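You operate a simulated robot arm through the tools that you are given. There is no shell and no other tool.

You run a simulated two-armed robot. Do the job below in one go: nothing can be reset, and whatever is moved stays where it is left.

Task
Knead the leaf on the ribbed board, then brush it into the green box.
Fine: brown pad till the leaf is rolled; orange brush; both go back.

Only the result counts: the job must be done as asked and must still hold three seconds after the hand-in. Knocking over, shifting, dropping, spilling or breaking anything else fails it.

Robot
Two 6-joint arms with fingered hands on one trunk that stands fixed in place. Base frame: the origin is at the foot of the trunk, x ahead of it, y to its left, z up; the work surface is at about z = 80. Lengths are in cm, angles in degrees, forces in N, time in s.
The left shoulder is at [2, 15.7, 82.9], the right one opposite. With the tool pointing down near the work surface each hand reaches from about 34 to 84 cm from the base axis, measured 20 degrees to its own side. Payload 4.1 kg a hand.
Tool frame (each hand has its own): the origin (TCP) lies between the finger pads and is the grasp point; the fingertips stand 3.3 cm ahead of it; z points along the fingers, y is the line along which they close. The gripper opens to 11.2 cm; its body begins 3.9 cm behind the TCP. The gripper is a hand of 4 fingers: y runs from the thumb to the fingers, the wrist lies at [-1.6, -11.8, -20] in the tool frame.
Orientation is that of the tool frame in the base frame, as [roll, pitch, yaw] about the fixed x, y, z axes, in that order (R = Rz(yaw) Ry(pitch) Rx(roll)). With the fingers straight down and the wrist toward the robot, the tool's x, y and z point along [0, 1, 0], [1, 0, 0] and [0, 0, -1] of the base frame.

Tools
- The arms move only by the tool play_rows. It takes "left_deltas", "right_deltas" or both (then of equal length, played together; a hand with none holds still); each is a list of rows, each a list of 2 entries, a list of its own where there are three numbers: the shift along the tool's x, y, z in cm, then the turn, a rotation vector about the tool's x, y, z in degrees. In form: [[[x, y, z], [ax, ay, az]], ...]. A call has 1 to 20 rows; each row shifts and turns the commanded pose from where the row before left it, along the tool's axes as they then stand. A row lasts 0.2 s, in which the tool goes at most 5 cm and 8.6 degrees; a call with a longer step from one row to the next is refused whole. A pose out of reach is approached as far as the arm can. The call stops where the force on the tool passes 40 N (or 10 N more than at its start, if that is more) or the arm is blocked; 0.2 s more then pass. In this call time passes only in rows, and 0.2 s behind the last. It gives the time, the measured TCP pose, the force on the tool (base axes), the opening and the grip force at its end, in the units of the frame above (readings bear some noise), with the torque about the TCP (base axes, N m) and any sound that the robot's microphone picked up.
- Cameras (640 x 400 px; columns grow to the right, rows downward): "scene" is now at [5.8, 1.01, 146.18]; the picture's right is [0.02, -1.00, 0.00], its down [-0.67, -0.02, -0.74] and it looks along [0.74, 0.02, -0.67] (base axes); focal length 336 px, centre (320, 200). "left" rides on the left gripper at [-6.6, -8.9, -13] in its tool frame; the picture's right is [-0.79, -0.29, 0.54], its down [0.55, -0.71, 0.44] and it looks along [0.26, 0.64, 0.72] (tool axes); focal length 247 px, centre (320, 200). "right" rides on the right gripper at [6.6, -8.9, -13] in its tool frame; the picture's right is [-0.79, 0.29, -0.54], its down [-0.55, -0.71, 0.44] and it looks along [-0.26, 0.64, 0.72] (tool axes); focal length 247 px, centre (320, 200). There is no depth. A picture from a camera that has moved, and an enlarged one, comes with that camera's place and axes in the base frame and with its lens. The place of the scene camera against the robot may be out by one fixed shift of up to 1.8 cm in any direction.
- snapshot(camera): a new picture of that camera. The clock stands still meanwhile.
- set_fingers(index, middle, ring, thumb_bend, thumb_turn, hand): sets how far each is bent, from 0 (flat) to 1 (curled in); at 0.3 the hand is open as for a grip, at 0.7 the pads meet at the TCP. One left out holds its place. A second passes; each finger stops where it meets its share of the squeeze, and holds until it gets a number again. It is the only way to open and close the hand. It gives what a move gives, with no picture; readings hold the bend of each and the force on the fingers (four entries, about 0 where the hand has none), thumb and palm. thumb_turn goes from beside the hand (0) to across from the fingers (1), as for a grip.
- turn_head(pan, tilt): turns the head with the scene camera to pan (to the left, within 86 degrees either way) and tilt (down, from -29 to 69), counted from straight ahead of the robot. It gives what a move gives.
- zoom(camera, box): a new picture of the part [left, top, right, bottom] of that camera's present view, enlarged. The clock stands still meanwhile.
- close_job(): hands the job in; it is judged then, once.

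Places have to be worked out from the pictures, the camera data and where the tool is seen. Open the grippers and draw the arms clear of the work before you hand the job in, unless the task says otherwise.

The tools are called after "Call:" by a JSON object that holds its "api" and its "payload". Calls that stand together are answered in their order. play_rows: Moves the arms, as the interface text tells. Its arguments: {"type":"object","properties":{"left_deltas":{"type":"array","items":{"type":"array"}},"right_deltas":{"type":"array","items":{"type":"array"}}},"required":[]} The other tools are called the same way: set_fingers (index, middle, ring, thumb_bend, thumb_turn, hand) moves the fingers one by one; turn_head (pan, tilt) turns the head that bears the scene camera; snapshot (camera) takes a picture; zoom (camera, box) takes an enlarged picture of a part of a camera's view; close_job () hands the job in.

At the start:

```text
time_s: 0.0
left_tcp_pos: [43.2, 17.08, 114.37]
left_tcp_rot: [-180.0, 0.1, 90.0]
left_ft_force: [0.1, -0.2, 1.2]
left_ft_torque: [0.0, 0.0, -0.01]
left_gripper_width: 11.16
left_gripper_force: 0.1
left_shape: jaw
left_bend: [0.3, 0.3, 0.3, 0.3, 0.98]
left_finger forces: [0.0, 0.0, 0.1, 0.1, 0.0, 0.0]
right_tcp_pos: [52.18, -19.45, 112.55]
right_tcp_rot: [-180.0, 0.1, 90.0]
right_ft_force: [-0.8, 0.7, 0.7]
right_ft_torque: [0.0, 0.01, 0.0]
right_gripper_width: 11.17
right_gripper_force: 0.1
right_shape: jaw
right_bend: [0.3, 0.3, 0.3, 0.3, 0.98]
right_finger forces: [0.0, 0.1, 0.0, 0.0, 0.1, 0.0]
head pan, tilt (commanded): [1.3, 41.9]
```

scene: 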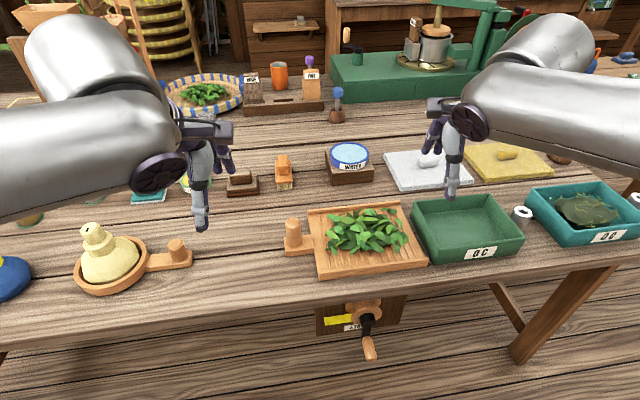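
right: 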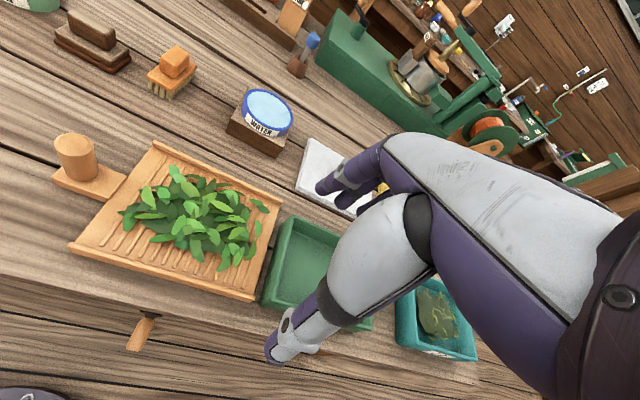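
left: 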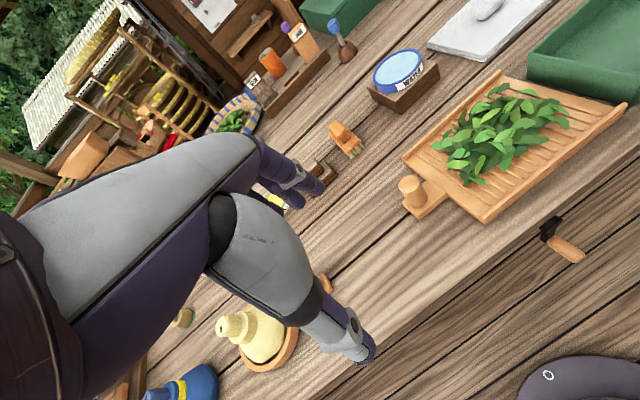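

The scene shows the ribbed board with leaf in front, the green box right of it, the brown pad and orange brush left behind the board. I'll zoom in to see details.

Call:
{"api": "zoom", "payload": {"camera": "scene", "box": [200, 130, 400, 255]}}

Call:
{"api": "zoom", "payload": {"camera": "scene", "box": [280, 180, 540, 342]}}

Call:
{"api": "zoom", "payload": {"camera": "right", "box": [0, 0, 320, 200]}}

Call:
{"api": "zoom", "payload": {"camera": "left", "box": [220, 60, 460, 210]}}

```text
3.20 times, centred on (300, 192) of scene
camera zoom: at [5.8, 1.01, 146.18], right [0.02, -1.0, 0.0], down [-0.67, -0.02, -0.74], along [0.74, 0.02, -0.67], focal length 1074 px, centre (384, 224)
```

zoom: 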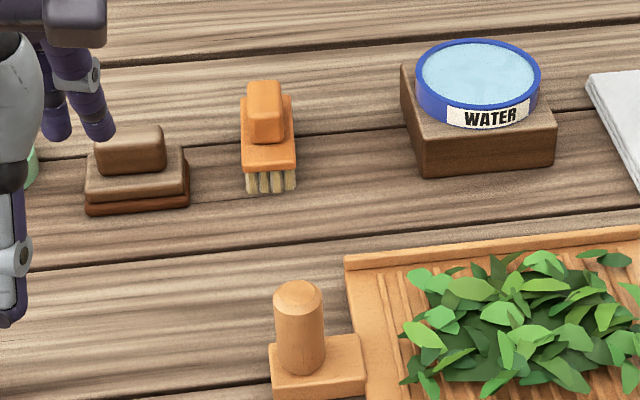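

```text
2.46 times, centred on (410, 261) of scene
camera zoom: at [5.8, 1.01, 146.18], right [0.02, -1.0, 0.0], down [-0.67, -0.02, -0.74], along [0.74, 0.02, -0.67], focal length 826 px, centre (98, 50)
```

zoom: 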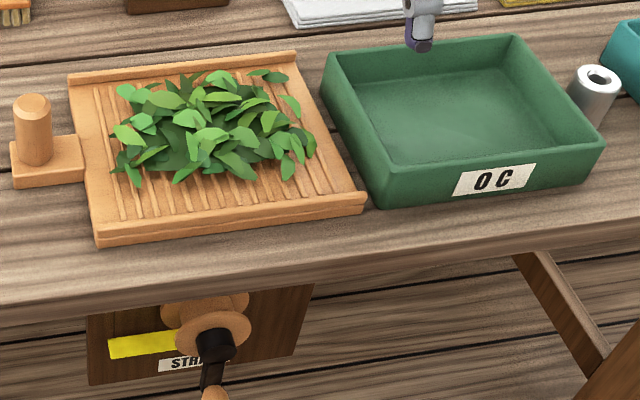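

```text
2.00 times, centred on (160, 100) of right
camera zoom: at [43.17, -12.87, 125.62], right [0.29, -0.79, 0.54], down [-0.71, -0.55, -0.44], along [0.64, -0.26, -0.72], focal length 494 px, centre (640, 400)
```

zoom: 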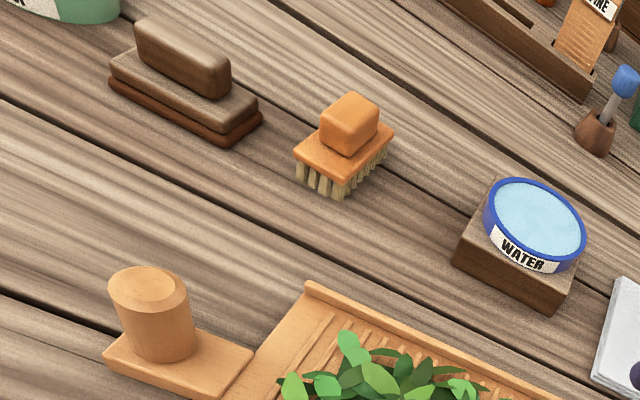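

```text
2.67 times, centred on (340, 135) of left
camera zoom: at [34.12, 10.51, 127.4], right [-0.29, -0.79, -0.54], down [-0.71, 0.55, -0.44], along [0.64, 0.26, -0.72], focal length 659 px, centre (267, 373)
```

zoom: 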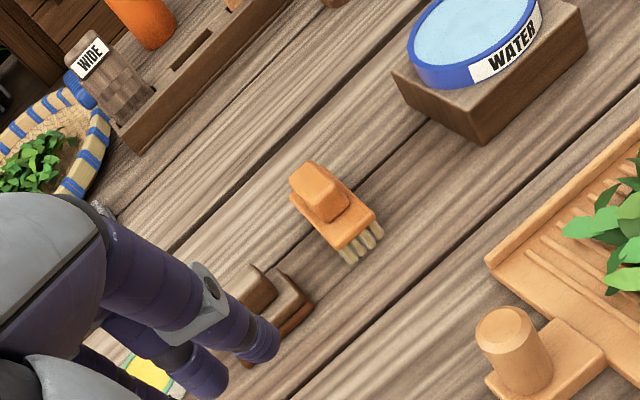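

Pad appears near (82, 25) and brush near (87, 12.5), both near the left hand's limit of reach. I'll look at more of the surroundings and labels before planning.

Call:
{"api": "zoom", "payload": {"camera": "scene", "box": [140, 40, 380, 190]}}

Call:
{"api": "zoom", "payload": {"camera": "scene", "box": [400, 120, 640, 270]}}

Call:
{"api": "zoom", "payload": {"camera": "right", "box": [40, 120, 400, 345]}}

Call:
{"api": "zoom", "payload": {"camera": "left", "box": [380, 0, 640, 240]}}

```text
2.67 times, centred on (260, 115) of scene
camera zoom: at [5.8, 1.01, 146.18], right [0.02, -1.0, 0.0], down [-0.67, -0.02, -0.74], along [0.74, 0.02, -0.67], focal length 895 px, centre (480, 427)
```

zoom: 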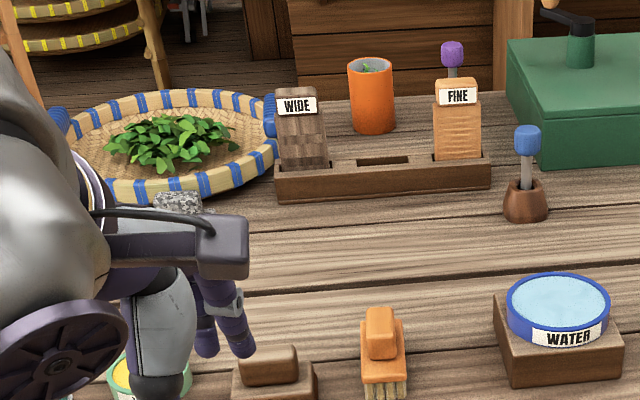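

```text
2.67 times, centred on (520, 195) of scene
camera zoom: at [5.8, 1.01, 146.18], right [0.02, -1.0, 0.0], down [-0.67, -0.02, -0.74], along [0.74, 0.02, -0.67], focal length 895 px, centre (-213, 213)
```

zoom: 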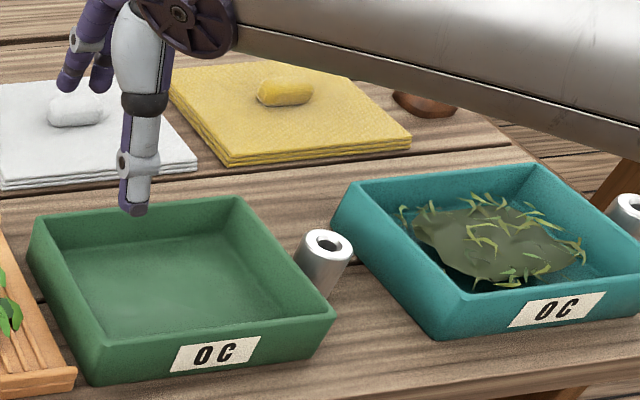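

```text
1.78 times, centred on (220, 232) of right
camera zoom: at [43.17, -12.87, 125.62], right [0.29, -0.79, 0.54], down [-0.71, -0.55, -0.44], along [0.64, -0.26, -0.72], focal length 439 px, centre (498, 142)
```

zoom: 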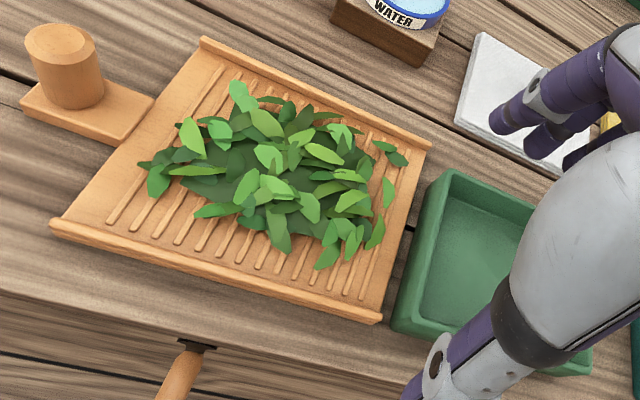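

```text
1.67 times, centred on (510, 120) of left
camera zoom: at [34.12, 10.51, 127.4], right [-0.29, -0.79, -0.54], down [-0.71, 0.55, -0.44], along [0.64, 0.26, -0.72], focal length 412 px, centre (3, 333)
```

zoom: 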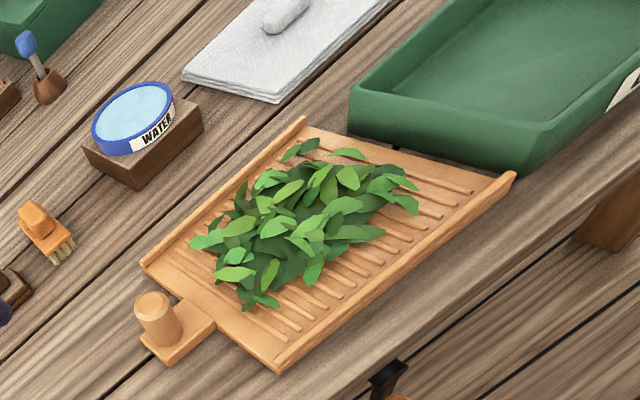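

The box rim appears higher than the board, the board's rails run along near and far sides, and its right side opens toward the box. I'll shift the left hand left and forward, still high, so its camera views the pad and brush clear of the fingers.

Call:
{"api": "play_rows", "payload": {"left_deltas": [[[3.5, 2.5, 0], [0, 0, 0]], [[3.5, 2.5, 0], [0, 0, 0]], [[3.5, 2.5, 0], [0, 0, 0]], [[3.5, 2.5, 0], [0, 0, 0]]]}}

Call:
{"api": "snapshot", "payload": {"camera": "left"}}

Call:
{"api": "snapshot", "payload": {"camera": "scene"}}

```text
time_s: 1.0
left_tcp_pos: [53.24, 31.09, 114.35]
left_tcp_rot: [180.0, 0.1, 90.0]
left_ft_force: [0.6, 0.3, 0.2]
left_ft_torque: [0.01, -0.03, 0.0]
left_gripper_width: 11.17
left_gripper_force: 0.0
left_shape: jaw
left_bend: [0.3, 0.3, 0.3, 0.3, 0.98]
left_finger forces: [0.1, 0.0, 0.0, 0.0, 0.0, 0.1]
right_tcp_pos: [52.18, -19.43, 112.63]
right_tcp_rot: [-180.0, 0.1, 90.0]
right_ft_force: [0.4, -0.6, 0.2]
right_ft_torque: [0.01, 0.01, 0.0]
right_gripper_width: 11.15
right_gripper_force: 0.1
right_shape: jaw
right_bend: [0.3, 0.3, 0.3, 0.3, 0.98]
right_finger forces: [0.0, 0.1, 0.0, 0.1, 0.1, 0.0]
head pan, tilt (commanded): [1.3, 41.9]
```

```text
taken
camera left: at [44.15, 24.54, 127.47], right [-0.29, -0.79, -0.54], down [-0.71, 0.55, -0.44], along [0.64, 0.26, -0.72], focal length 247 px, centre (320, 200)
```

left: 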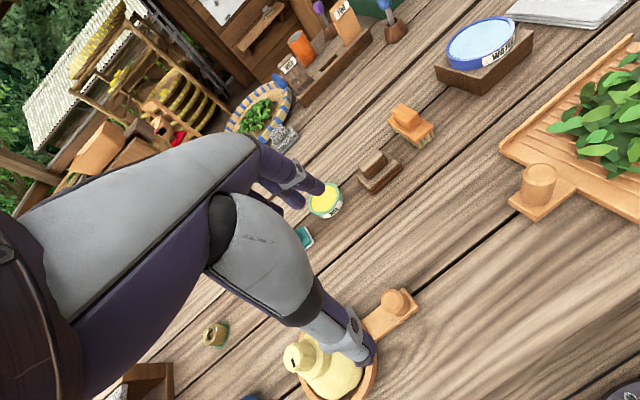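

```text
taken
camera scene: at [5.76, 0.99, 146.18], right [0.02, -1.0, 0.0], down [-0.67, -0.01, -0.74], along [0.74, 0.02, -0.67], focal length 336 px, centre (320, 200)
```

scene: 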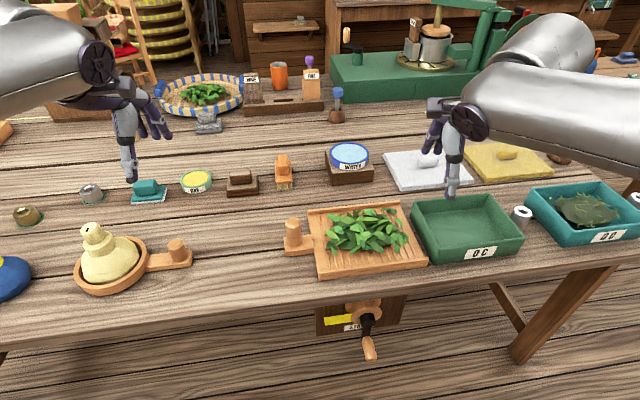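

The pad and brush are now visible in the left camera. I'll enlarge them, and the neighbouring items (yellow tin), for measurement.

Call:
{"api": "zoom", "payload": {"camera": "left", "box": [300, 80, 460, 220]}}

Call:
{"api": "zoom", "payload": {"camera": "scene", "box": [120, 130, 300, 220]}}

Call:
{"api": "zoom", "payload": {"camera": "scene", "box": [210, 140, 310, 205]}}

```text
2.86 times, centred on (380, 150) of left
camera zoom: at [44.15, 24.54, 127.47], right [-0.29, -0.79, -0.54], down [-0.71, 0.55, -0.44], along [0.64, 0.26, -0.72], focal length 706 px, centre (149, 343)
```

zoom: 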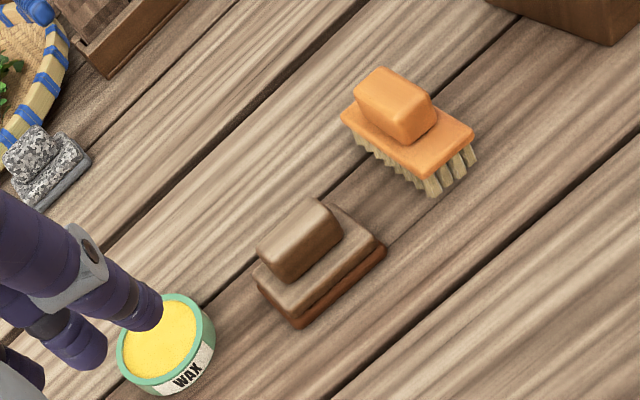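

```text
3.56 times, centred on (210, 175) of scene
camera zoom: at [5.76, 0.99, 146.18], right [0.02, -1.0, 0.0], down [-0.67, -0.01, -0.74], along [0.74, 0.02, -0.67], focal length 1194 px, centre (711, 289)
```

zoom: 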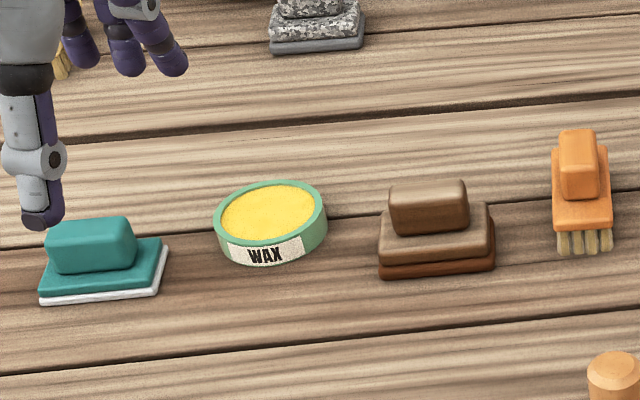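

```text
6.15 times, centred on (260, 172) of scene
camera zoom: at [5.76, 0.99, 146.18], right [0.02, -1.0, 0.0], down [-0.67, -0.01, -0.74], along [0.74, 0.02, -0.67], focal length 2066 px, centre (689, 369)
```

zoom: 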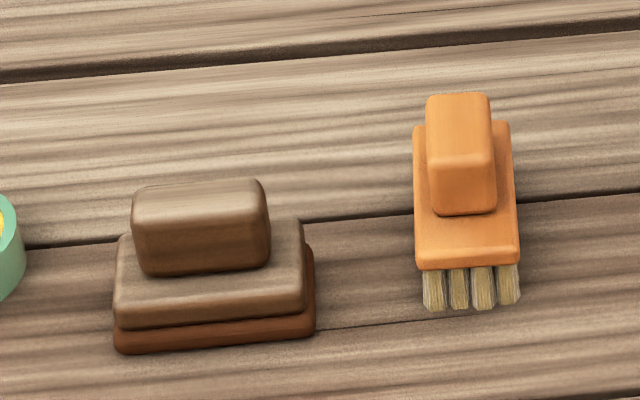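

Pad knob is about (82.4, 25.1), z 82–85.5, thin along x; brush knob about (87.8, 13.2), long along x. I'll test the left arm's reach high above the pad with no tilt first.

Call:
{"api": "play_rows", "payload": {"left_deltas": [[[-0.7, 3.6, 2.0], [0, 0, 0]], [[-0.7, 3.6, 2.0], [0, 0, 0]], [[-0.7, 3.6, 2.0], [0, 0, 0]], [[-0.7, 3.6, 2.0], [0, 0, 0]], [[-0.7, 3.6, 2.0], [0, 0, 0]], [[-0.7, 3.6, 2.0], [0, 0, 0]], [[-0.7, 3.6, 2.0], [0, 0, 0]], [[-0.7, 3.6, 2.0], [0, 0, 0]]]}}

Call:
{"api": "snapshot", "payload": {"camera": "scene"}}

Call:
{"api": "snapshot", "payload": {"camera": "right"}}

```text
time_s: 2.8
left_tcp_pos: [76.59, 24.77, 98.3]
left_tcp_rot: [-180.0, 0.0, 90.0]
left_ft_force: [-0.7, 0.3, 0.2]
left_ft_torque: [-0.01, -0.02, 0.01]
left_gripper_width: 11.18
left_gripper_force: 0.0
left_shape: jaw
left_bend: [0.3, 0.3, 0.3, 0.3, 0.98]
left_finger forces: [0.1, 0.1, 0.0, 0.0, 0.0, 0.0]
left hand out of reach, approached as far as the arm can: row 7, 8
right_tcp_pos: [52.35, -19.52, 112.62]
right_tcp_rot: [-180.0, 0.0, 90.0]
right_ft_force: [-1.0, 0.0, -0.7]
right_ft_torque: [-0.01, 0.01, -0.02]
right_gripper_width: 11.17
right_gripper_force: 0.1
right_shape: jaw
right_bend: [0.3, 0.3, 0.3, 0.3, 0.98]
right_finger forces: [0.0, 0.0, 0.0, 0.0, 0.0, 0.0]
head pan, tilt (commanded): [1.3, 41.9]
```

```text
taken
camera scene: at [5.81, 1.01, 146.18], right [0.02, -1.0, 0.0], down [-0.67, -0.02, -0.74], along [0.74, 0.02, -0.67], focal length 336 px, centre (320, 200)
```

scene: 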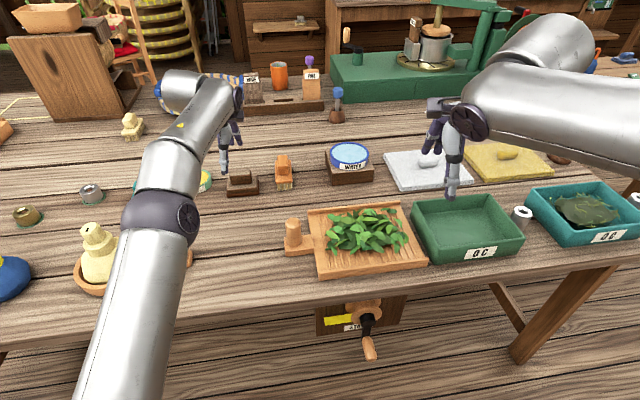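

```text
taken
camera right: at [43.18, -12.87, 125.62], right [0.29, -0.79, 0.54], down [-0.71, -0.55, -0.44], along [0.64, -0.26, -0.72], focal length 247 px, centre (320, 200)
```

right: 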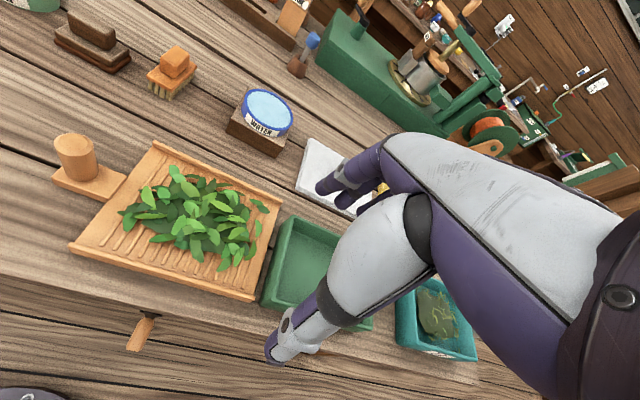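

Reach at this height ends at x≈76.6 untilted, so a slight forward tilt is needed. I'll tilt the fingers forward ~12° and yaw ~9° to match the pad, while lowering a bit.

Call:
{"api": "play_rows", "payload": {"left_deltas": [[[0, 0, 1], [0, 0, -4.5]], [[0, 0, 1], [0, 0, -4.5]], [[0, 0, 1], [-6, 0, 0]], [[0, 0, 1], [-6, 0, 0]]]}}

Call:
{"api": "snapshot", "payload": {"camera": "left"}}

Call:
{"api": "zoom", "payload": {"camera": "scene", "box": [150, 80, 310, 210]}}

```text
time_s: 3.8
left_tcp_pos: [76.78, 24.61, 94.09]
left_tcp_rot: [168.0, 0.0, 98.9]
left_ft_force: [0.1, -0.3, 0.2]
left_ft_torque: [0.03, 0.01, 0.04]
left_gripper_width: 11.16
left_gripper_force: 0.0
left_shape: jaw
left_bend: [0.3, 0.3, 0.3, 0.3, 0.98]
left_finger forces: [0.0, 0.1, 0.1, 0.0, 0.0, 0.0]
right_tcp_pos: [52.21, -19.56, 112.6]
right_tcp_rot: [-180.0, 0.0, 90.1]
right_ft_force: [-0.3, -0.2, -0.1]
right_ft_torque: [0.02, 0.0, -0.03]
right_gripper_width: 11.16
right_gripper_force: 0.0
right_shape: jaw
right_bend: [0.3, 0.3, 0.3, 0.3, 0.98]
right_finger forces: [0.1, 0.0, 0.0, 0.1, 0.0, 0.1]
head pan, tilt (commanded): [1.3, 41.9]
```

```text
taken
camera left: at [66.26, 16.59, 105.12], right [-0.04, -0.81, -0.58], down [-0.68, 0.45, -0.57], along [0.73, 0.37, -0.57], focal length 247 px, centre (320, 200)
```

left: 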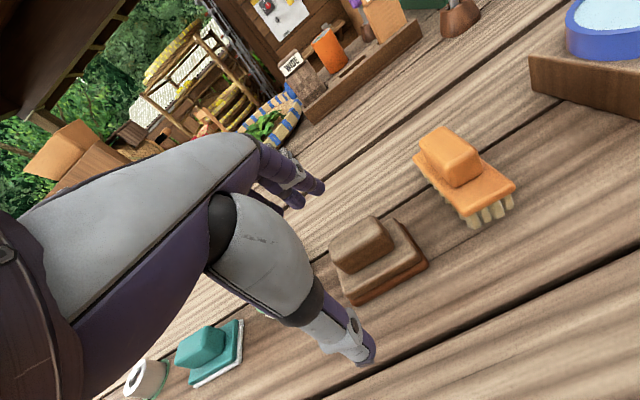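

```text
3.08 times, centred on (230, 145) of scene
camera zoom: at [5.8, 0.97, 146.18], right [0.02, -1.0, 0.0], down [-0.67, -0.01, -0.74], along [0.74, 0.02, -0.67], focal length 1033 px, centre (597, 369)
```

zoom: 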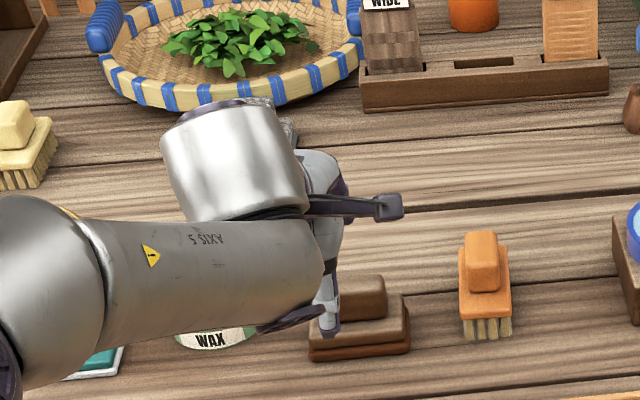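

Commanded pose follows the reached pose; tilt and yaw turned as expected. I'll enlarge the pad in the left camera for a finer position fix.

Call:
{"api": "zoom", "payload": {"camera": "left", "box": [300, 110, 540, 320]}}

```text
1.90 times, centred on (420, 215) of left
camera zoom: at [66.26, 16.59, 105.12], right [-0.04, -0.81, -0.58], down [-0.68, 0.45, -0.57], along [0.73, 0.37, -0.57], focal length 470 px, centre (130, 171)
```

zoom: 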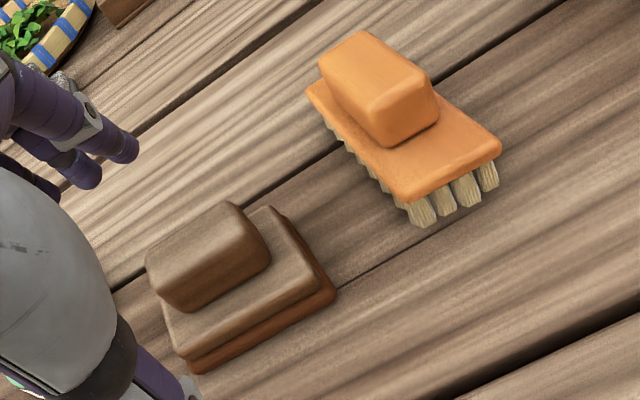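

Refined fix: pad knob centre ≈ (82.5, 25.5), yaw ≈10°, z 82–85.5. I'll move above it at z≈89.

Call:
{"api": "play_rows", "payload": {"left_deltas": [[[0, 1.47, 2.05], [0, 0, 0]], [[0, 1.47, 2.05], [0, 0, 0]], [[0, 1.47, 2.05], [0, 0, -1]]]}}

Call:
{"api": "snapshot", "payload": {"camera": "left"}}

Call:
{"api": "zoom", "payload": {"camera": "scene", "box": [190, 120, 310, 210]}}

Call:
{"api": "zoom", "payload": {"camera": "right", "box": [0, 0, 200, 125]}}

```text
time_s: 4.6
left_tcp_pos: [82.16, 25.69, 89.04]
left_tcp_rot: [167.9, 0.2, 100.0]
left_ft_force: [0.1, 0.6, -0.3]
left_ft_torque: [-0.04, -0.02, 0.02]
left_gripper_width: 11.18
left_gripper_force: 0.1
left_shape: jaw
left_bend: [0.3, 0.3, 0.3, 0.3, 0.98]
left_finger forces: [0.1, 0.0, 0.1, 0.0, 0.0, 0.1]
right_tcp_pos: [52.27, -19.52, 112.67]
right_tcp_rot: [-180.0, 0.1, 90.0]
right_ft_force: [0.3, 0.5, 0.1]
right_ft_torque: [-0.03, -0.04, 0.0]
right_gripper_width: 11.19
right_gripper_force: 0.0
right_shape: jaw
right_bend: [0.3, 0.3, 0.3, 0.3, 0.98]
right_finger forces: [0.0, 0.0, 0.0, 0.0, 0.1, 0.0]
head pan, tilt (commanded): [1.3, 41.9]
```

```text
taken
camera left: at [71.93, 17.44, 100.09], right [-0.03, -0.81, -0.58], down [-0.69, 0.44, -0.58], along [0.72, 0.39, -0.57], focal length 247 px, centre (320, 200)
```

left: 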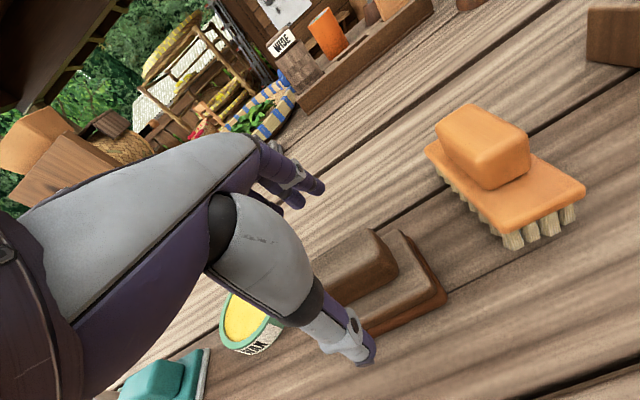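

```text
4.44 times, centred on (250, 165) of scene
camera zoom: at [5.76, 1.02, 146.18], right [0.02, -1.0, 0.0], down [-0.67, -0.02, -0.74], along [0.74, 0.02, -0.67], focal length 1492 px, centre (631, 356)
```

zoom: 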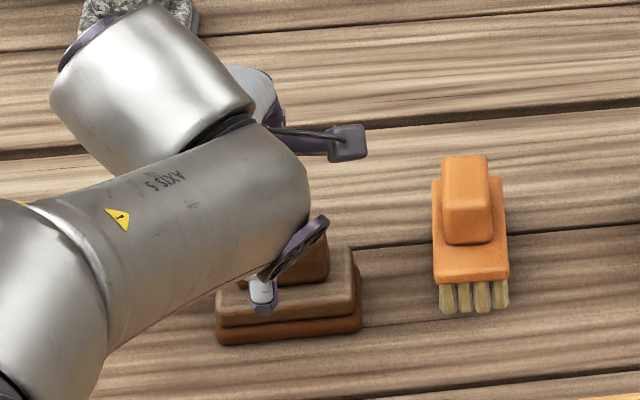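

```text
3.20 times, centred on (100, 62) of right
camera zoom: at [43.13, -12.86, 125.64], right [0.29, -0.79, 0.54], down [-0.71, -0.55, -0.44], along [0.64, -0.26, -0.72], focal length 790 px, centre (1024, 640)
```

zoom: 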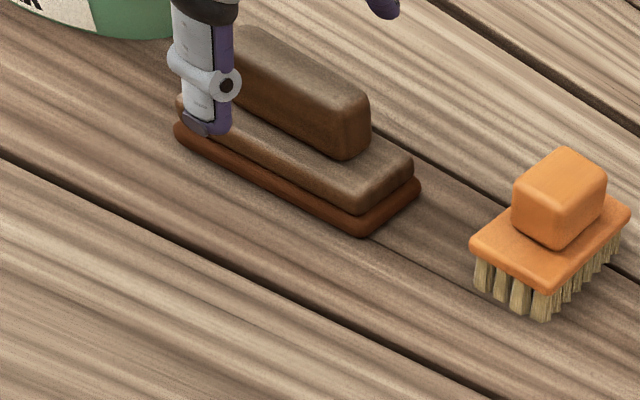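

Hand is centred over the pad: thumb on the near side, fingers on the far side. I'll lower straight down about 3.3 cm watching force.

Call:
{"api": "play_rows", "payload": {"left_deltas": [[[-0.13, -0.23, 1.08], [0, 0, 0]], [[-0.13, -0.23, 1.08], [0, 0, 0]], [[-0.13, -0.23, 1.08], [0, 0, 0]]]}}

Call:
{"api": "zoom", "payload": {"camera": "right", "box": [0, 0, 200, 125]}}

Call:
{"api": "zoom", "payload": {"camera": "left", "box": [200, 100, 480, 400]}}

```text
time_s: 5.4
left_tcp_pos: [82.17, 25.2, 85.77]
left_tcp_rot: [168.0, 0.2, 100.0]
left_ft_force: [-0.6, -0.2, -0.6]
left_ft_torque: [0.0, 0.02, 0.03]
left_gripper_width: 11.19
left_gripper_force: 0.1
left_shape: jaw
left_bend: [0.3, 0.3, 0.3, 0.3, 0.98]
left_finger forces: [0.0, 0.1, 0.0, 0.1, 0.0, 0.1]
right_tcp_pos: [52.25, -19.48, 112.52]
right_tcp_rot: [-180.0, 0.0, 90.0]
right_ft_force: [0.2, 0.1, 0.0]
right_ft_torque: [0.05, 0.04, 0.01]
right_gripper_width: 11.17
right_gripper_force: 0.0
right_shape: jaw
right_bend: [0.3, 0.3, 0.3, 0.3, 0.98]
right_finger forces: [0.0, 0.0, 0.0, 0.0, 0.1, 0.1]
head pan, tilt (commanded): [1.3, 41.9]
```

```text
3.20 times, centred on (100, 62) of right
camera zoom: at [43.16, -12.88, 125.63], right [0.29, -0.79, 0.54], down [-0.71, -0.55, -0.44], along [0.64, -0.26, -0.72], focal length 790 px, centre (1024, 640)
```

zoom: 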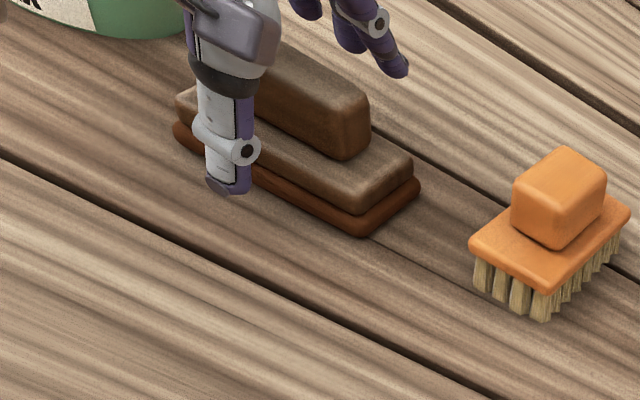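

```text
1.33 times, centred on (340, 250) of left
camera zoom: at [71.96, 16.99, 96.74], right [-0.03, -0.81, -0.58], down [-0.69, 0.44, -0.58], along [0.72, 0.39, -0.57], focal length 329 px, centre (293, 133)
```

zoom: 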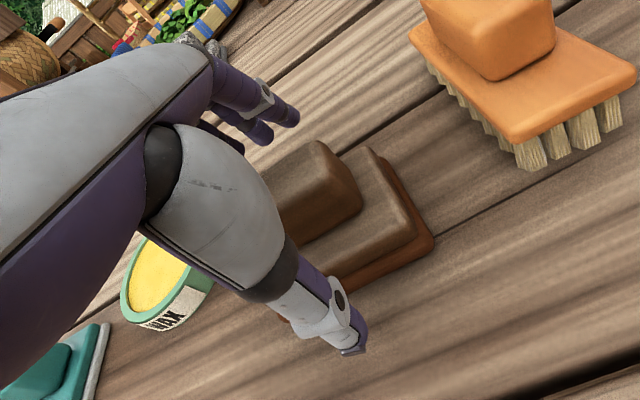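

Thumb tip triangulates to z≈82, just at plate-top level, and it rises as it closes, so this height works. I'll close the fingers partway first.

Call:
{"api": "set_fingers", "payload": {"hand": "left", "index": 0.5, "middle": 0.5, "ring": 0.5, "thumb_bend": 0.5}}

Call:
{"api": "zoom", "payload": {"camera": "right", "box": [0, 0, 200, 125]}}

Call:
{"api": "zoom", "payload": {"camera": "left", "box": [200, 100, 480, 400]}}

```text
time_s: 6.4
left_tcp_pos: [82.17, 25.39, 85.8]
left_tcp_rot: [168.0, 0.1, 99.9]
left_ft_force: [0.7, -0.3, 0.8]
left_ft_torque: [-0.01, -0.05, 0.02]
left_gripper_width: 6.1
left_gripper_force: 1.5
left_shape: fingers
left_bend: [0.49, 0.49, 0.5, 0.49, 0.98]
left_finger forces: [0.9, 0.8, 0.0, 0.1, 0.8, 0.0]
right_tcp_pos: [52.26, -19.37, 112.51]
right_tcp_rot: [179.9, -0.1, 90.1]
right_ft_force: [0.1, -0.3, 0.2]
right_ft_torque: [0.0, 0.02, 0.03]
right_gripper_width: 11.19
right_gripper_force: 0.0
right_shape: jaw
right_bend: [0.3, 0.3, 0.3, 0.3, 0.98]
right_finger forces: [0.1, 0.0, 0.0, 0.0, 0.1, 0.0]
head pan, tilt (commanded): [1.3, 41.9]
```

```text
3.20 times, centred on (100, 62) of right
camera zoom: at [43.17, -12.87, 125.63], right [0.29, -0.79, 0.54], down [-0.71, -0.55, -0.44], along [0.64, -0.26, -0.72], focal length 790 px, centre (1024, 640)
```

zoom: 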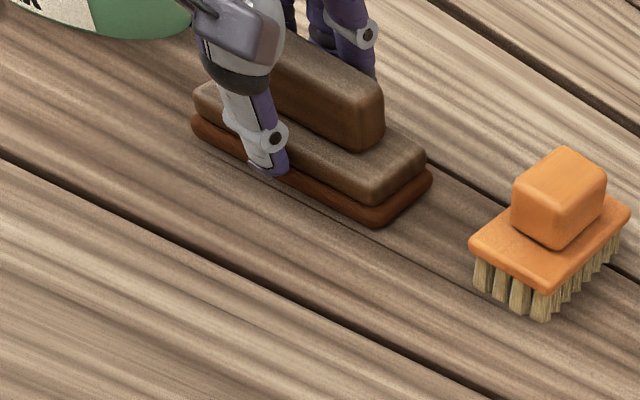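

```text
1.33 times, centred on (340, 250) of left
camera zoom: at [71.97, 17.01, 96.75], right [-0.03, -0.81, -0.58], down [-0.69, 0.44, -0.58], along [0.72, 0.39, -0.57], focal length 329 px, centre (293, 133)
```

zoom: 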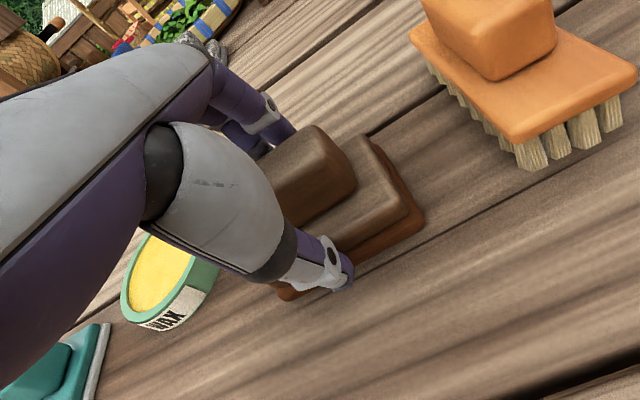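

The thumb caught the plate edge and nudged the pad ~0.6 cm; the fingertips are too low. I'll open a bit, raise ~1.3 cm, and re-close on the knob.

Call:
{"api": "set_fingers", "payload": {"hand": "left", "index": 0.4, "middle": 0.4, "ring": 0.4, "thumb_bend": 0.4}}

Call:
{"api": "play_rows", "payload": {"left_deltas": [[[0, 0.4, -0.7], [0, 0, 0]], [[0, 0.4, -0.7], [0, 0, 0]]]}}

Call:
{"api": "zoom", "payload": {"camera": "right", "box": [0, 0, 200, 125]}}

Call:
{"api": "zoom", "payload": {"camera": "left", "box": [200, 100, 480, 400]}}

```text
time_s: 7.4
left_tcp_pos: [82.21, 25.21, 85.83]
left_tcp_rot: [167.9, 0.2, 99.9]
left_ft_force: [-0.3, -0.3, -0.6]
left_ft_torque: [0.02, -0.03, -0.04]
left_gripper_width: 8.51
left_gripper_force: 0.0
left_shape: fingers
left_bend: [0.4, 0.4, 0.4, 0.4, 0.98]
left_finger forces: [0.0, 0.0, 0.0, 0.0, 0.1, 0.0]
right_tcp_pos: [52.17, -19.48, 112.57]
right_tcp_rot: [180.0, 0.0, 89.9]
right_ft_force: [0.5, 0.1, 0.1]
right_ft_torque: [0.0, 0.02, 0.0]
right_gripper_width: 11.17
right_gripper_force: 0.1
right_shape: jaw
right_bend: [0.3, 0.3, 0.3, 0.3, 0.98]
right_finger forces: [0.0, 0.0, 0.0, 0.0, 0.1, 0.0]
head pan, tilt (commanded): [1.3, 41.9]
```

```text
time_s: 8.0
left_tcp_pos: [82.78, 25.42, 87.32]
left_tcp_rot: [168.1, 0.2, 100.0]
left_ft_force: [0.6, -1.1, 0.6]
left_ft_torque: [0.0, 0.02, -0.05]
left_gripper_width: 8.5
left_gripper_force: 0.1
left_shape: fingers
left_bend: [0.4, 0.4, 0.4, 0.4, 0.98]
left_finger forces: [0.0, 0.1, 0.0, 0.1, 0.0, 0.1]
right_tcp_pos: [52.31, -19.46, 112.55]
right_tcp_rot: [-180.0, -0.1, 90.1]
right_ft_force: [-0.2, 0.7, 0.1]
right_ft_torque: [-0.02, 0.0, 0.0]
right_gripper_width: 11.18
right_gripper_force: 0.0
right_shape: jaw
right_bend: [0.3, 0.3, 0.3, 0.3, 0.98]
right_finger forces: [0.0, 0.0, 0.1, 0.1, 0.0, 0.0]
head pan, tilt (commanded): [1.3, 41.9]
```

```text
3.20 times, centred on (100, 62) of right
camera zoom: at [43.17, -12.87, 125.63], right [0.29, -0.79, 0.54], down [-0.71, -0.55, -0.44], along [0.64, -0.26, -0.72], focal length 790 px, centre (1024, 640)
```

zoom: 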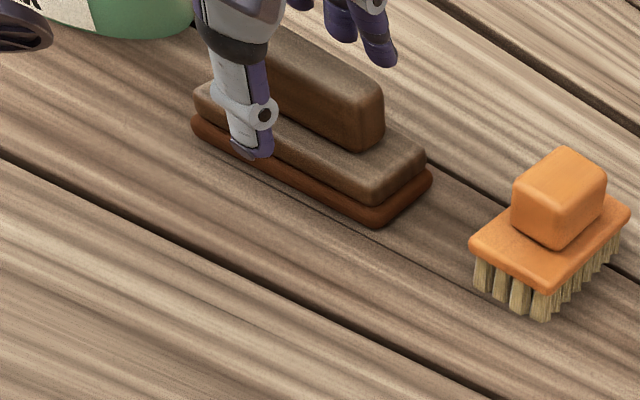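

```text
1.33 times, centred on (340, 250) of left
camera zoom: at [72.48, 17.1, 98.27], right [-0.03, -0.81, -0.58], down [-0.69, 0.44, -0.58], along [0.72, 0.39, -0.57], focal length 329 px, centre (293, 133)
```

zoom: 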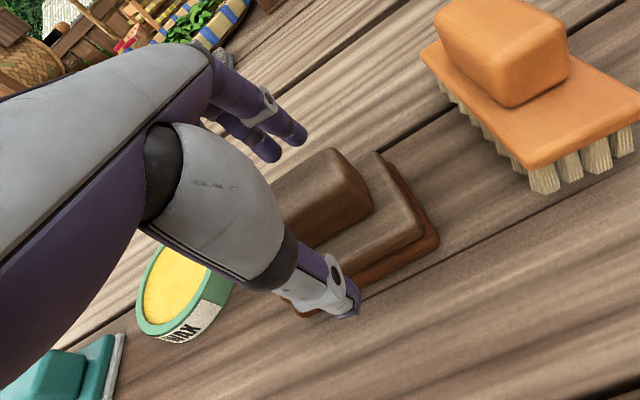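

Pad now sits ~1.2 cm further (+x); thumb tip is about 1.5 cm above plate top. I'll lower 0.8 cm, shift +0.4 in x, then close on the knob.

Call:
{"api": "play_rows", "payload": {"left_deltas": [[[-0.15, 0.22, 0.86], [0, 0, 0]]]}}

Call:
{"api": "set_fingers", "payload": {"hand": "left", "index": 0.52, "middle": 0.52, "ring": 0.52, "thumb_bend": 0.52}}

Call:
{"api": "zoom", "payload": {"camera": "right", "box": [0, 0, 200, 125]}}

Call:
{"api": "zoom", "payload": {"camera": "left", "box": [200, 100, 480, 400]}}

```text
time_s: 8.4
left_tcp_pos: [83.13, 25.36, 86.45]
left_tcp_rot: [168.0, 0.2, 99.9]
left_ft_force: [0.0, 0.2, -0.5]
left_ft_torque: [0.0, 0.0, 0.0]
left_gripper_width: 8.48
left_gripper_force: 0.1
left_shape: fingers
left_bend: [0.4, 0.4, 0.4, 0.4, 0.98]
left_finger forces: [0.0, 0.0, 0.1, 0.1, 0.0, 0.1]
right_tcp_pos: [52.28, -19.42, 112.51]
right_tcp_rot: [180.0, 0.1, 90.0]
right_ft_force: [0.1, 0.0, -0.6]
right_ft_torque: [-0.01, 0.0, -0.01]
right_gripper_width: 11.18
right_gripper_force: 0.1
right_shape: jaw
right_bend: [0.3, 0.3, 0.3, 0.3, 0.98]
right_finger forces: [0.1, 0.0, 0.0, 0.0, 0.0, 0.0]
head pan, tilt (commanded): [1.3, 41.9]
```

```text
time_s: 9.4
left_tcp_pos: [83.16, 25.38, 86.58]
left_tcp_rot: [168.0, 0.2, 99.9]
left_ft_force: [0.4, -0.6, -1.0]
left_ft_torque: [0.0, 0.01, -0.03]
left_gripper_width: 5.41
left_gripper_force: 0.2
left_shape: fingers
left_bend: [0.51, 0.52, 0.52, 0.51, 0.98]
left_finger forces: [0.9, 0.0, 0.0, 0.1, 0.5, 0.0]
right_tcp_pos: [52.2, -19.45, 112.61]
right_tcp_rot: [-180.0, -0.1, 90.0]
right_ft_force: [0.2, -0.5, -0.1]
right_ft_torque: [0.02, 0.03, 0.02]
right_gripper_width: 11.17
right_gripper_force: 0.1
right_shape: jaw
right_bend: [0.3, 0.3, 0.3, 0.3, 0.98]
right_finger forces: [0.0, 0.1, 0.0, 0.1, 0.0, 0.0]
head pan, tilt (commanded): [1.3, 41.9]
```

```text
3.20 times, centred on (100, 62) of right
camera zoom: at [43.17, -12.87, 125.62], right [0.29, -0.79, 0.54], down [-0.71, -0.55, -0.44], along [0.64, -0.26, -0.72], focal length 790 px, centre (1024, 640)
```

zoom: 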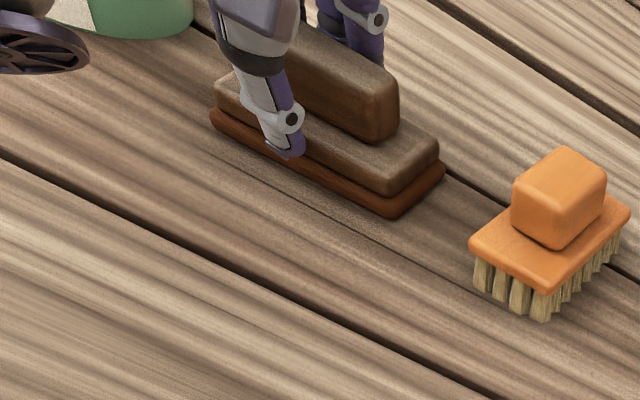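

```text
1.33 times, centred on (340, 250) of left
camera zoom: at [72.89, 17.03, 97.46], right [-0.03, -0.81, -0.58], down [-0.69, 0.44, -0.58], along [0.72, 0.39, -0.57], focal length 329 px, centre (293, 133)
```

zoom: 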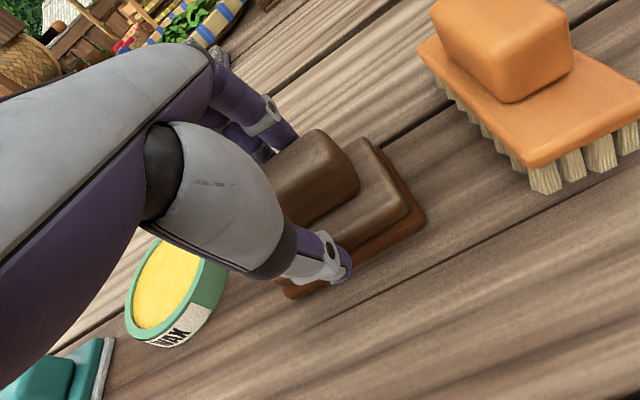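

The thumb still caught the plate edge; the plate top must be about 82.5 and the knob top about 86.5. I'll open, raise to TCP z≈88 and recentre at x≈84.2.

Call:
{"api": "set_fingers", "payload": {"hand": "left", "index": 0.38, "middle": 0.38, "ring": 0.38, "thumb_bend": 0.38}}

Call:
{"api": "play_rows", "payload": {"left_deltas": [[[-0.1, 0.6, -0.6], [0, 0, 0]], [[-0.1, 0.6, -0.6], [0, 0, 0]]]}}

Call:
{"api": "zoom", "payload": {"camera": "right", "box": [0, 0, 200, 125]}}

Call:
{"api": "zoom", "payload": {"camera": "left", "box": [200, 100, 480, 400]}}

```text
time_s: 10.4
left_tcp_pos: [83.21, 25.42, 86.58]
left_tcp_rot: [167.9, 0.2, 100.0]
left_ft_force: [0.5, -0.5, 0.3]
left_ft_torque: [0.01, 0.0, 0.0]
left_gripper_width: 9.07
left_gripper_force: 0.0
left_shape: fingers
left_bend: [0.38, 0.38, 0.38, 0.38, 0.98]
left_finger forces: [0.0, 0.1, 0.0, 0.0, 0.0, 0.0]
right_tcp_pos: [52.25, -19.42, 112.7]
right_tcp_rot: [-180.0, 0.0, 90.0]
right_ft_force: [-0.1, -0.4, 0.1]
right_ft_torque: [0.01, 0.0, -0.01]
right_gripper_width: 11.2
right_gripper_force: 0.1
right_shape: jaw
right_bend: [0.3, 0.3, 0.3, 0.3, 0.98]
right_finger forces: [0.1, 0.0, 0.0, 0.0, 0.1, 0.1]
head pan, tilt (commanded): [1.3, 41.9]
```

```text
time_s: 11.0
left_tcp_pos: [84.01, 25.36, 88.02]
left_tcp_rot: [168.0, 0.3, 99.9]
left_ft_force: [-0.6, -0.2, 0.0]
left_ft_torque: [-0.02, -0.03, -0.02]
left_gripper_width: 9.04
left_gripper_force: 0.1
left_shape: fingers
left_bend: [0.38, 0.38, 0.38, 0.38, 0.98]
left_finger forces: [0.0, 0.0, 0.0, 0.0, 0.1, 0.0]
right_tcp_pos: [52.18, -19.42, 112.6]
right_tcp_rot: [180.0, 0.0, 89.9]
right_ft_force: [0.6, -0.4, 0.1]
right_ft_torque: [-0.04, -0.02, -0.01]
right_gripper_width: 11.17
right_gripper_force: 0.1
right_shape: jaw
right_bend: [0.3, 0.3, 0.3, 0.3, 0.98]
right_finger forces: [0.0, 0.1, 0.0, 0.0, 0.1, 0.0]
head pan, tilt (commanded): [1.3, 41.9]
```

```text
3.20 times, centred on (100, 62) of right
camera zoom: at [43.16, -12.86, 125.63], right [0.29, -0.79, 0.54], down [-0.71, -0.55, -0.44], along [0.64, -0.26, -0.72], focal length 790 px, centre (1024, 640)
```

zoom: 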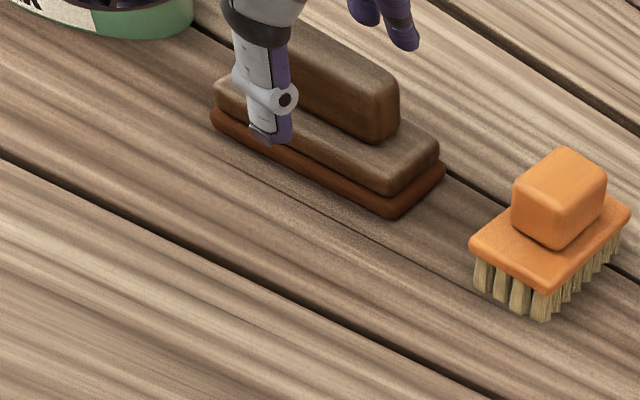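

```text
1.33 times, centred on (340, 250) of left
camera zoom: at [73.78, 16.98, 98.91], right [-0.03, -0.81, -0.58], down [-0.69, 0.44, -0.58], along [0.72, 0.39, -0.57], focal length 329 px, centre (293, 133)
```

zoom: 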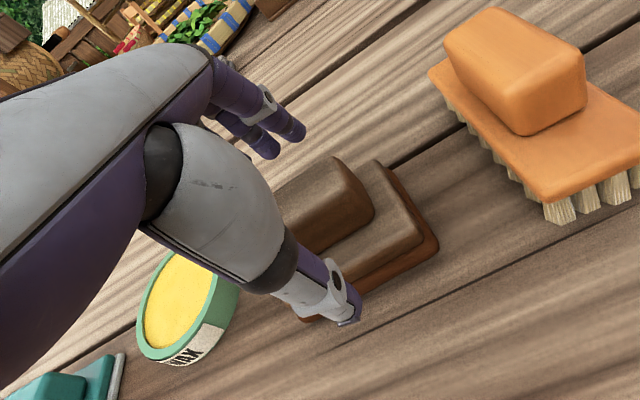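

Thumb tip is now ~84, safely above the plate and below the knob top. I'll close the hand on the knob.

Call:
{"api": "set_fingers", "payload": {"hand": "left", "index": 0.56, "middle": 0.56, "ring": 0.56, "thumb_bend": 0.56}}

Call:
{"api": "zoom", "payload": {"camera": "right", "box": [0, 0, 200, 125]}}

Call:
{"api": "zoom", "payload": {"camera": "left", "box": [200, 100, 480, 400]}}

```text
time_s: 12.0
left_tcp_pos: [84.1, 25.25, 87.97]
left_tcp_rot: [168.1, 0.2, 99.9]
left_ft_force: [1.0, -0.5, 0.4]
left_ft_torque: [0.01, 0.02, 0.0]
left_gripper_width: 4.14
left_gripper_force: 0.1
left_shape: fingers
left_bend: [0.56, 0.56, 0.56, 0.56, 0.98]
left_finger forces: [0.0, 0.1, 0.1, 0.0, 0.0, 0.0]
right_tcp_pos: [52.29, -19.58, 112.55]
right_tcp_rot: [-180.0, 0.0, 90.1]
right_ft_force: [-0.2, 0.1, 0.4]
right_ft_torque: [0.01, -0.01, 0.0]
right_gripper_width: 11.18
right_gripper_force: 0.0
right_shape: jaw
right_bend: [0.3, 0.3, 0.3, 0.3, 0.98]
right_finger forces: [0.0, 0.0, 0.1, 0.0, 0.0, 0.1]
head pan, tilt (commanded): [1.3, 41.9]
```

```text
3.20 times, centred on (100, 62) of right
camera zoom: at [43.17, -12.87, 125.62], right [0.29, -0.79, 0.54], down [-0.71, -0.55, -0.44], along [0.64, -0.26, -0.72], focal length 790 px, centre (1024, 640)
```

zoom: 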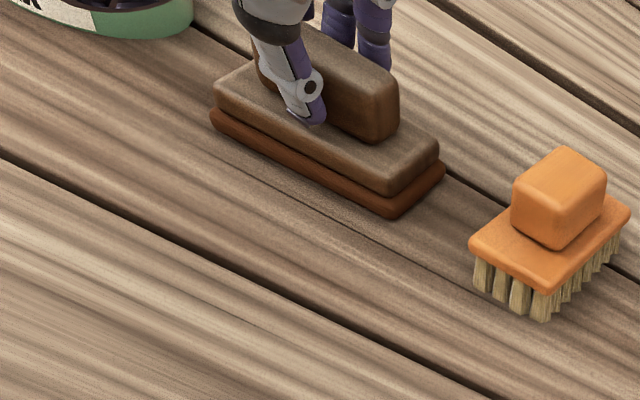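

```text
1.33 times, centred on (340, 250) of left
camera zoom: at [73.79, 16.97, 98.88], right [-0.03, -0.81, -0.58], down [-0.69, 0.44, -0.58], along [0.72, 0.39, -0.57], focal length 329 px, centre (293, 133)
```

zoom: 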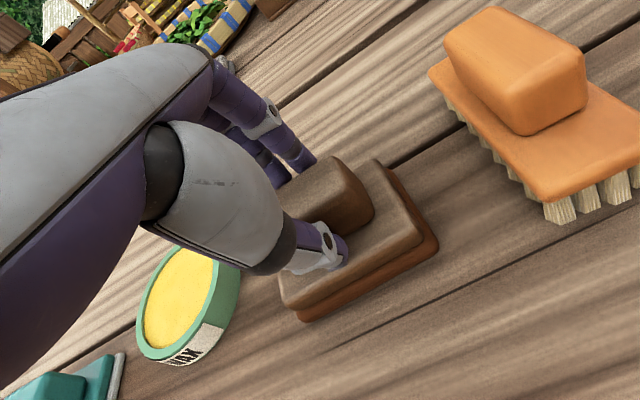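

The plate is now clear and the pad hasn't moved; the fingers straddle the knob. I'll close further to grip it.

Call:
{"api": "set_fingers", "payload": {"hand": "left", "index": 0.66, "middle": 0.66, "ring": 0.66, "thumb_bend": 0.66}}

Call:
{"api": "zoom", "payload": {"camera": "right", "box": [0, 0, 200, 125]}}

Call:
{"api": "zoom", "payload": {"camera": "left", "box": [200, 100, 480, 400]}}

```text
time_s: 13.0
left_tcp_pos: [84.05, 25.26, 88.07]
left_tcp_rot: [168.0, 0.1, 100.0]
left_ft_force: [-0.5, 0.5, 1.7]
left_ft_torque: [0.03, 0.09, -0.05]
left_gripper_width: 3.03
left_gripper_force: 7.8
left_shape: fingers
left_bend: [0.62, 0.64, 0.64, 0.59, 0.97]
left_finger forces: [3.8, 2.7, 1.7, 0.0, 7.9, 0.0]
right_tcp_pos: [52.25, -19.45, 112.68]
right_tcp_rot: [180.0, -0.1, 89.9]
right_ft_force: [-0.2, 0.1, 0.5]
right_ft_torque: [-0.01, -0.01, 0.0]
right_gripper_width: 11.18
right_gripper_force: 0.0
right_shape: jaw
right_bend: [0.3, 0.3, 0.3, 0.3, 0.98]
right_finger forces: [0.1, 0.0, 0.1, 0.0, 0.0, 0.1]
head pan, tilt (commanded): [1.3, 41.9]
```

```text
3.20 times, centred on (100, 62) of right
camera zoom: at [43.17, -12.87, 125.63], right [0.29, -0.79, 0.54], down [-0.71, -0.55, -0.44], along [0.64, -0.26, -0.72], focal length 790 px, centre (1024, 640)
```

zoom: 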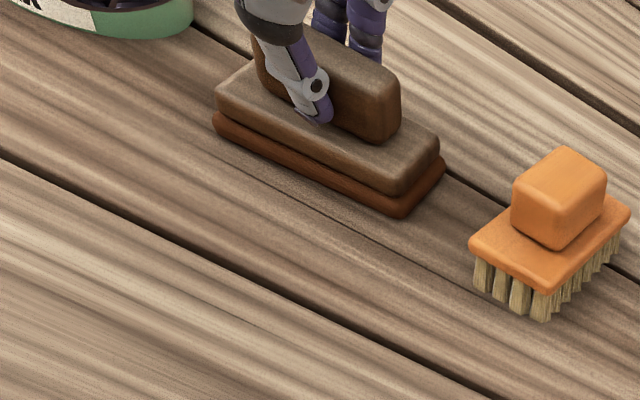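

```text
1.33 times, centred on (340, 250) of left
camera zoom: at [73.79, 16.98, 98.89], right [-0.03, -0.81, -0.58], down [-0.69, 0.44, -0.58], along [0.72, 0.39, -0.57], focal length 329 px, centre (293, 133)
```

zoom: 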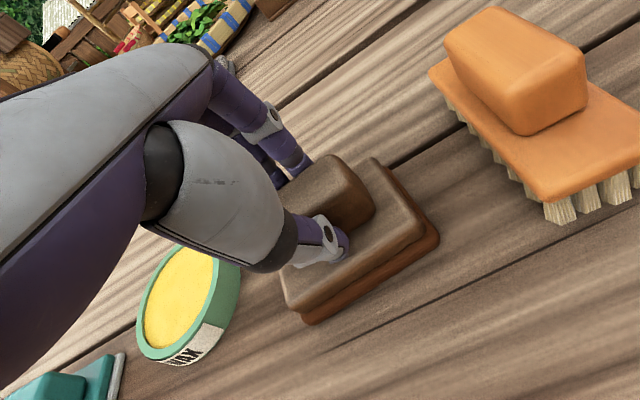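

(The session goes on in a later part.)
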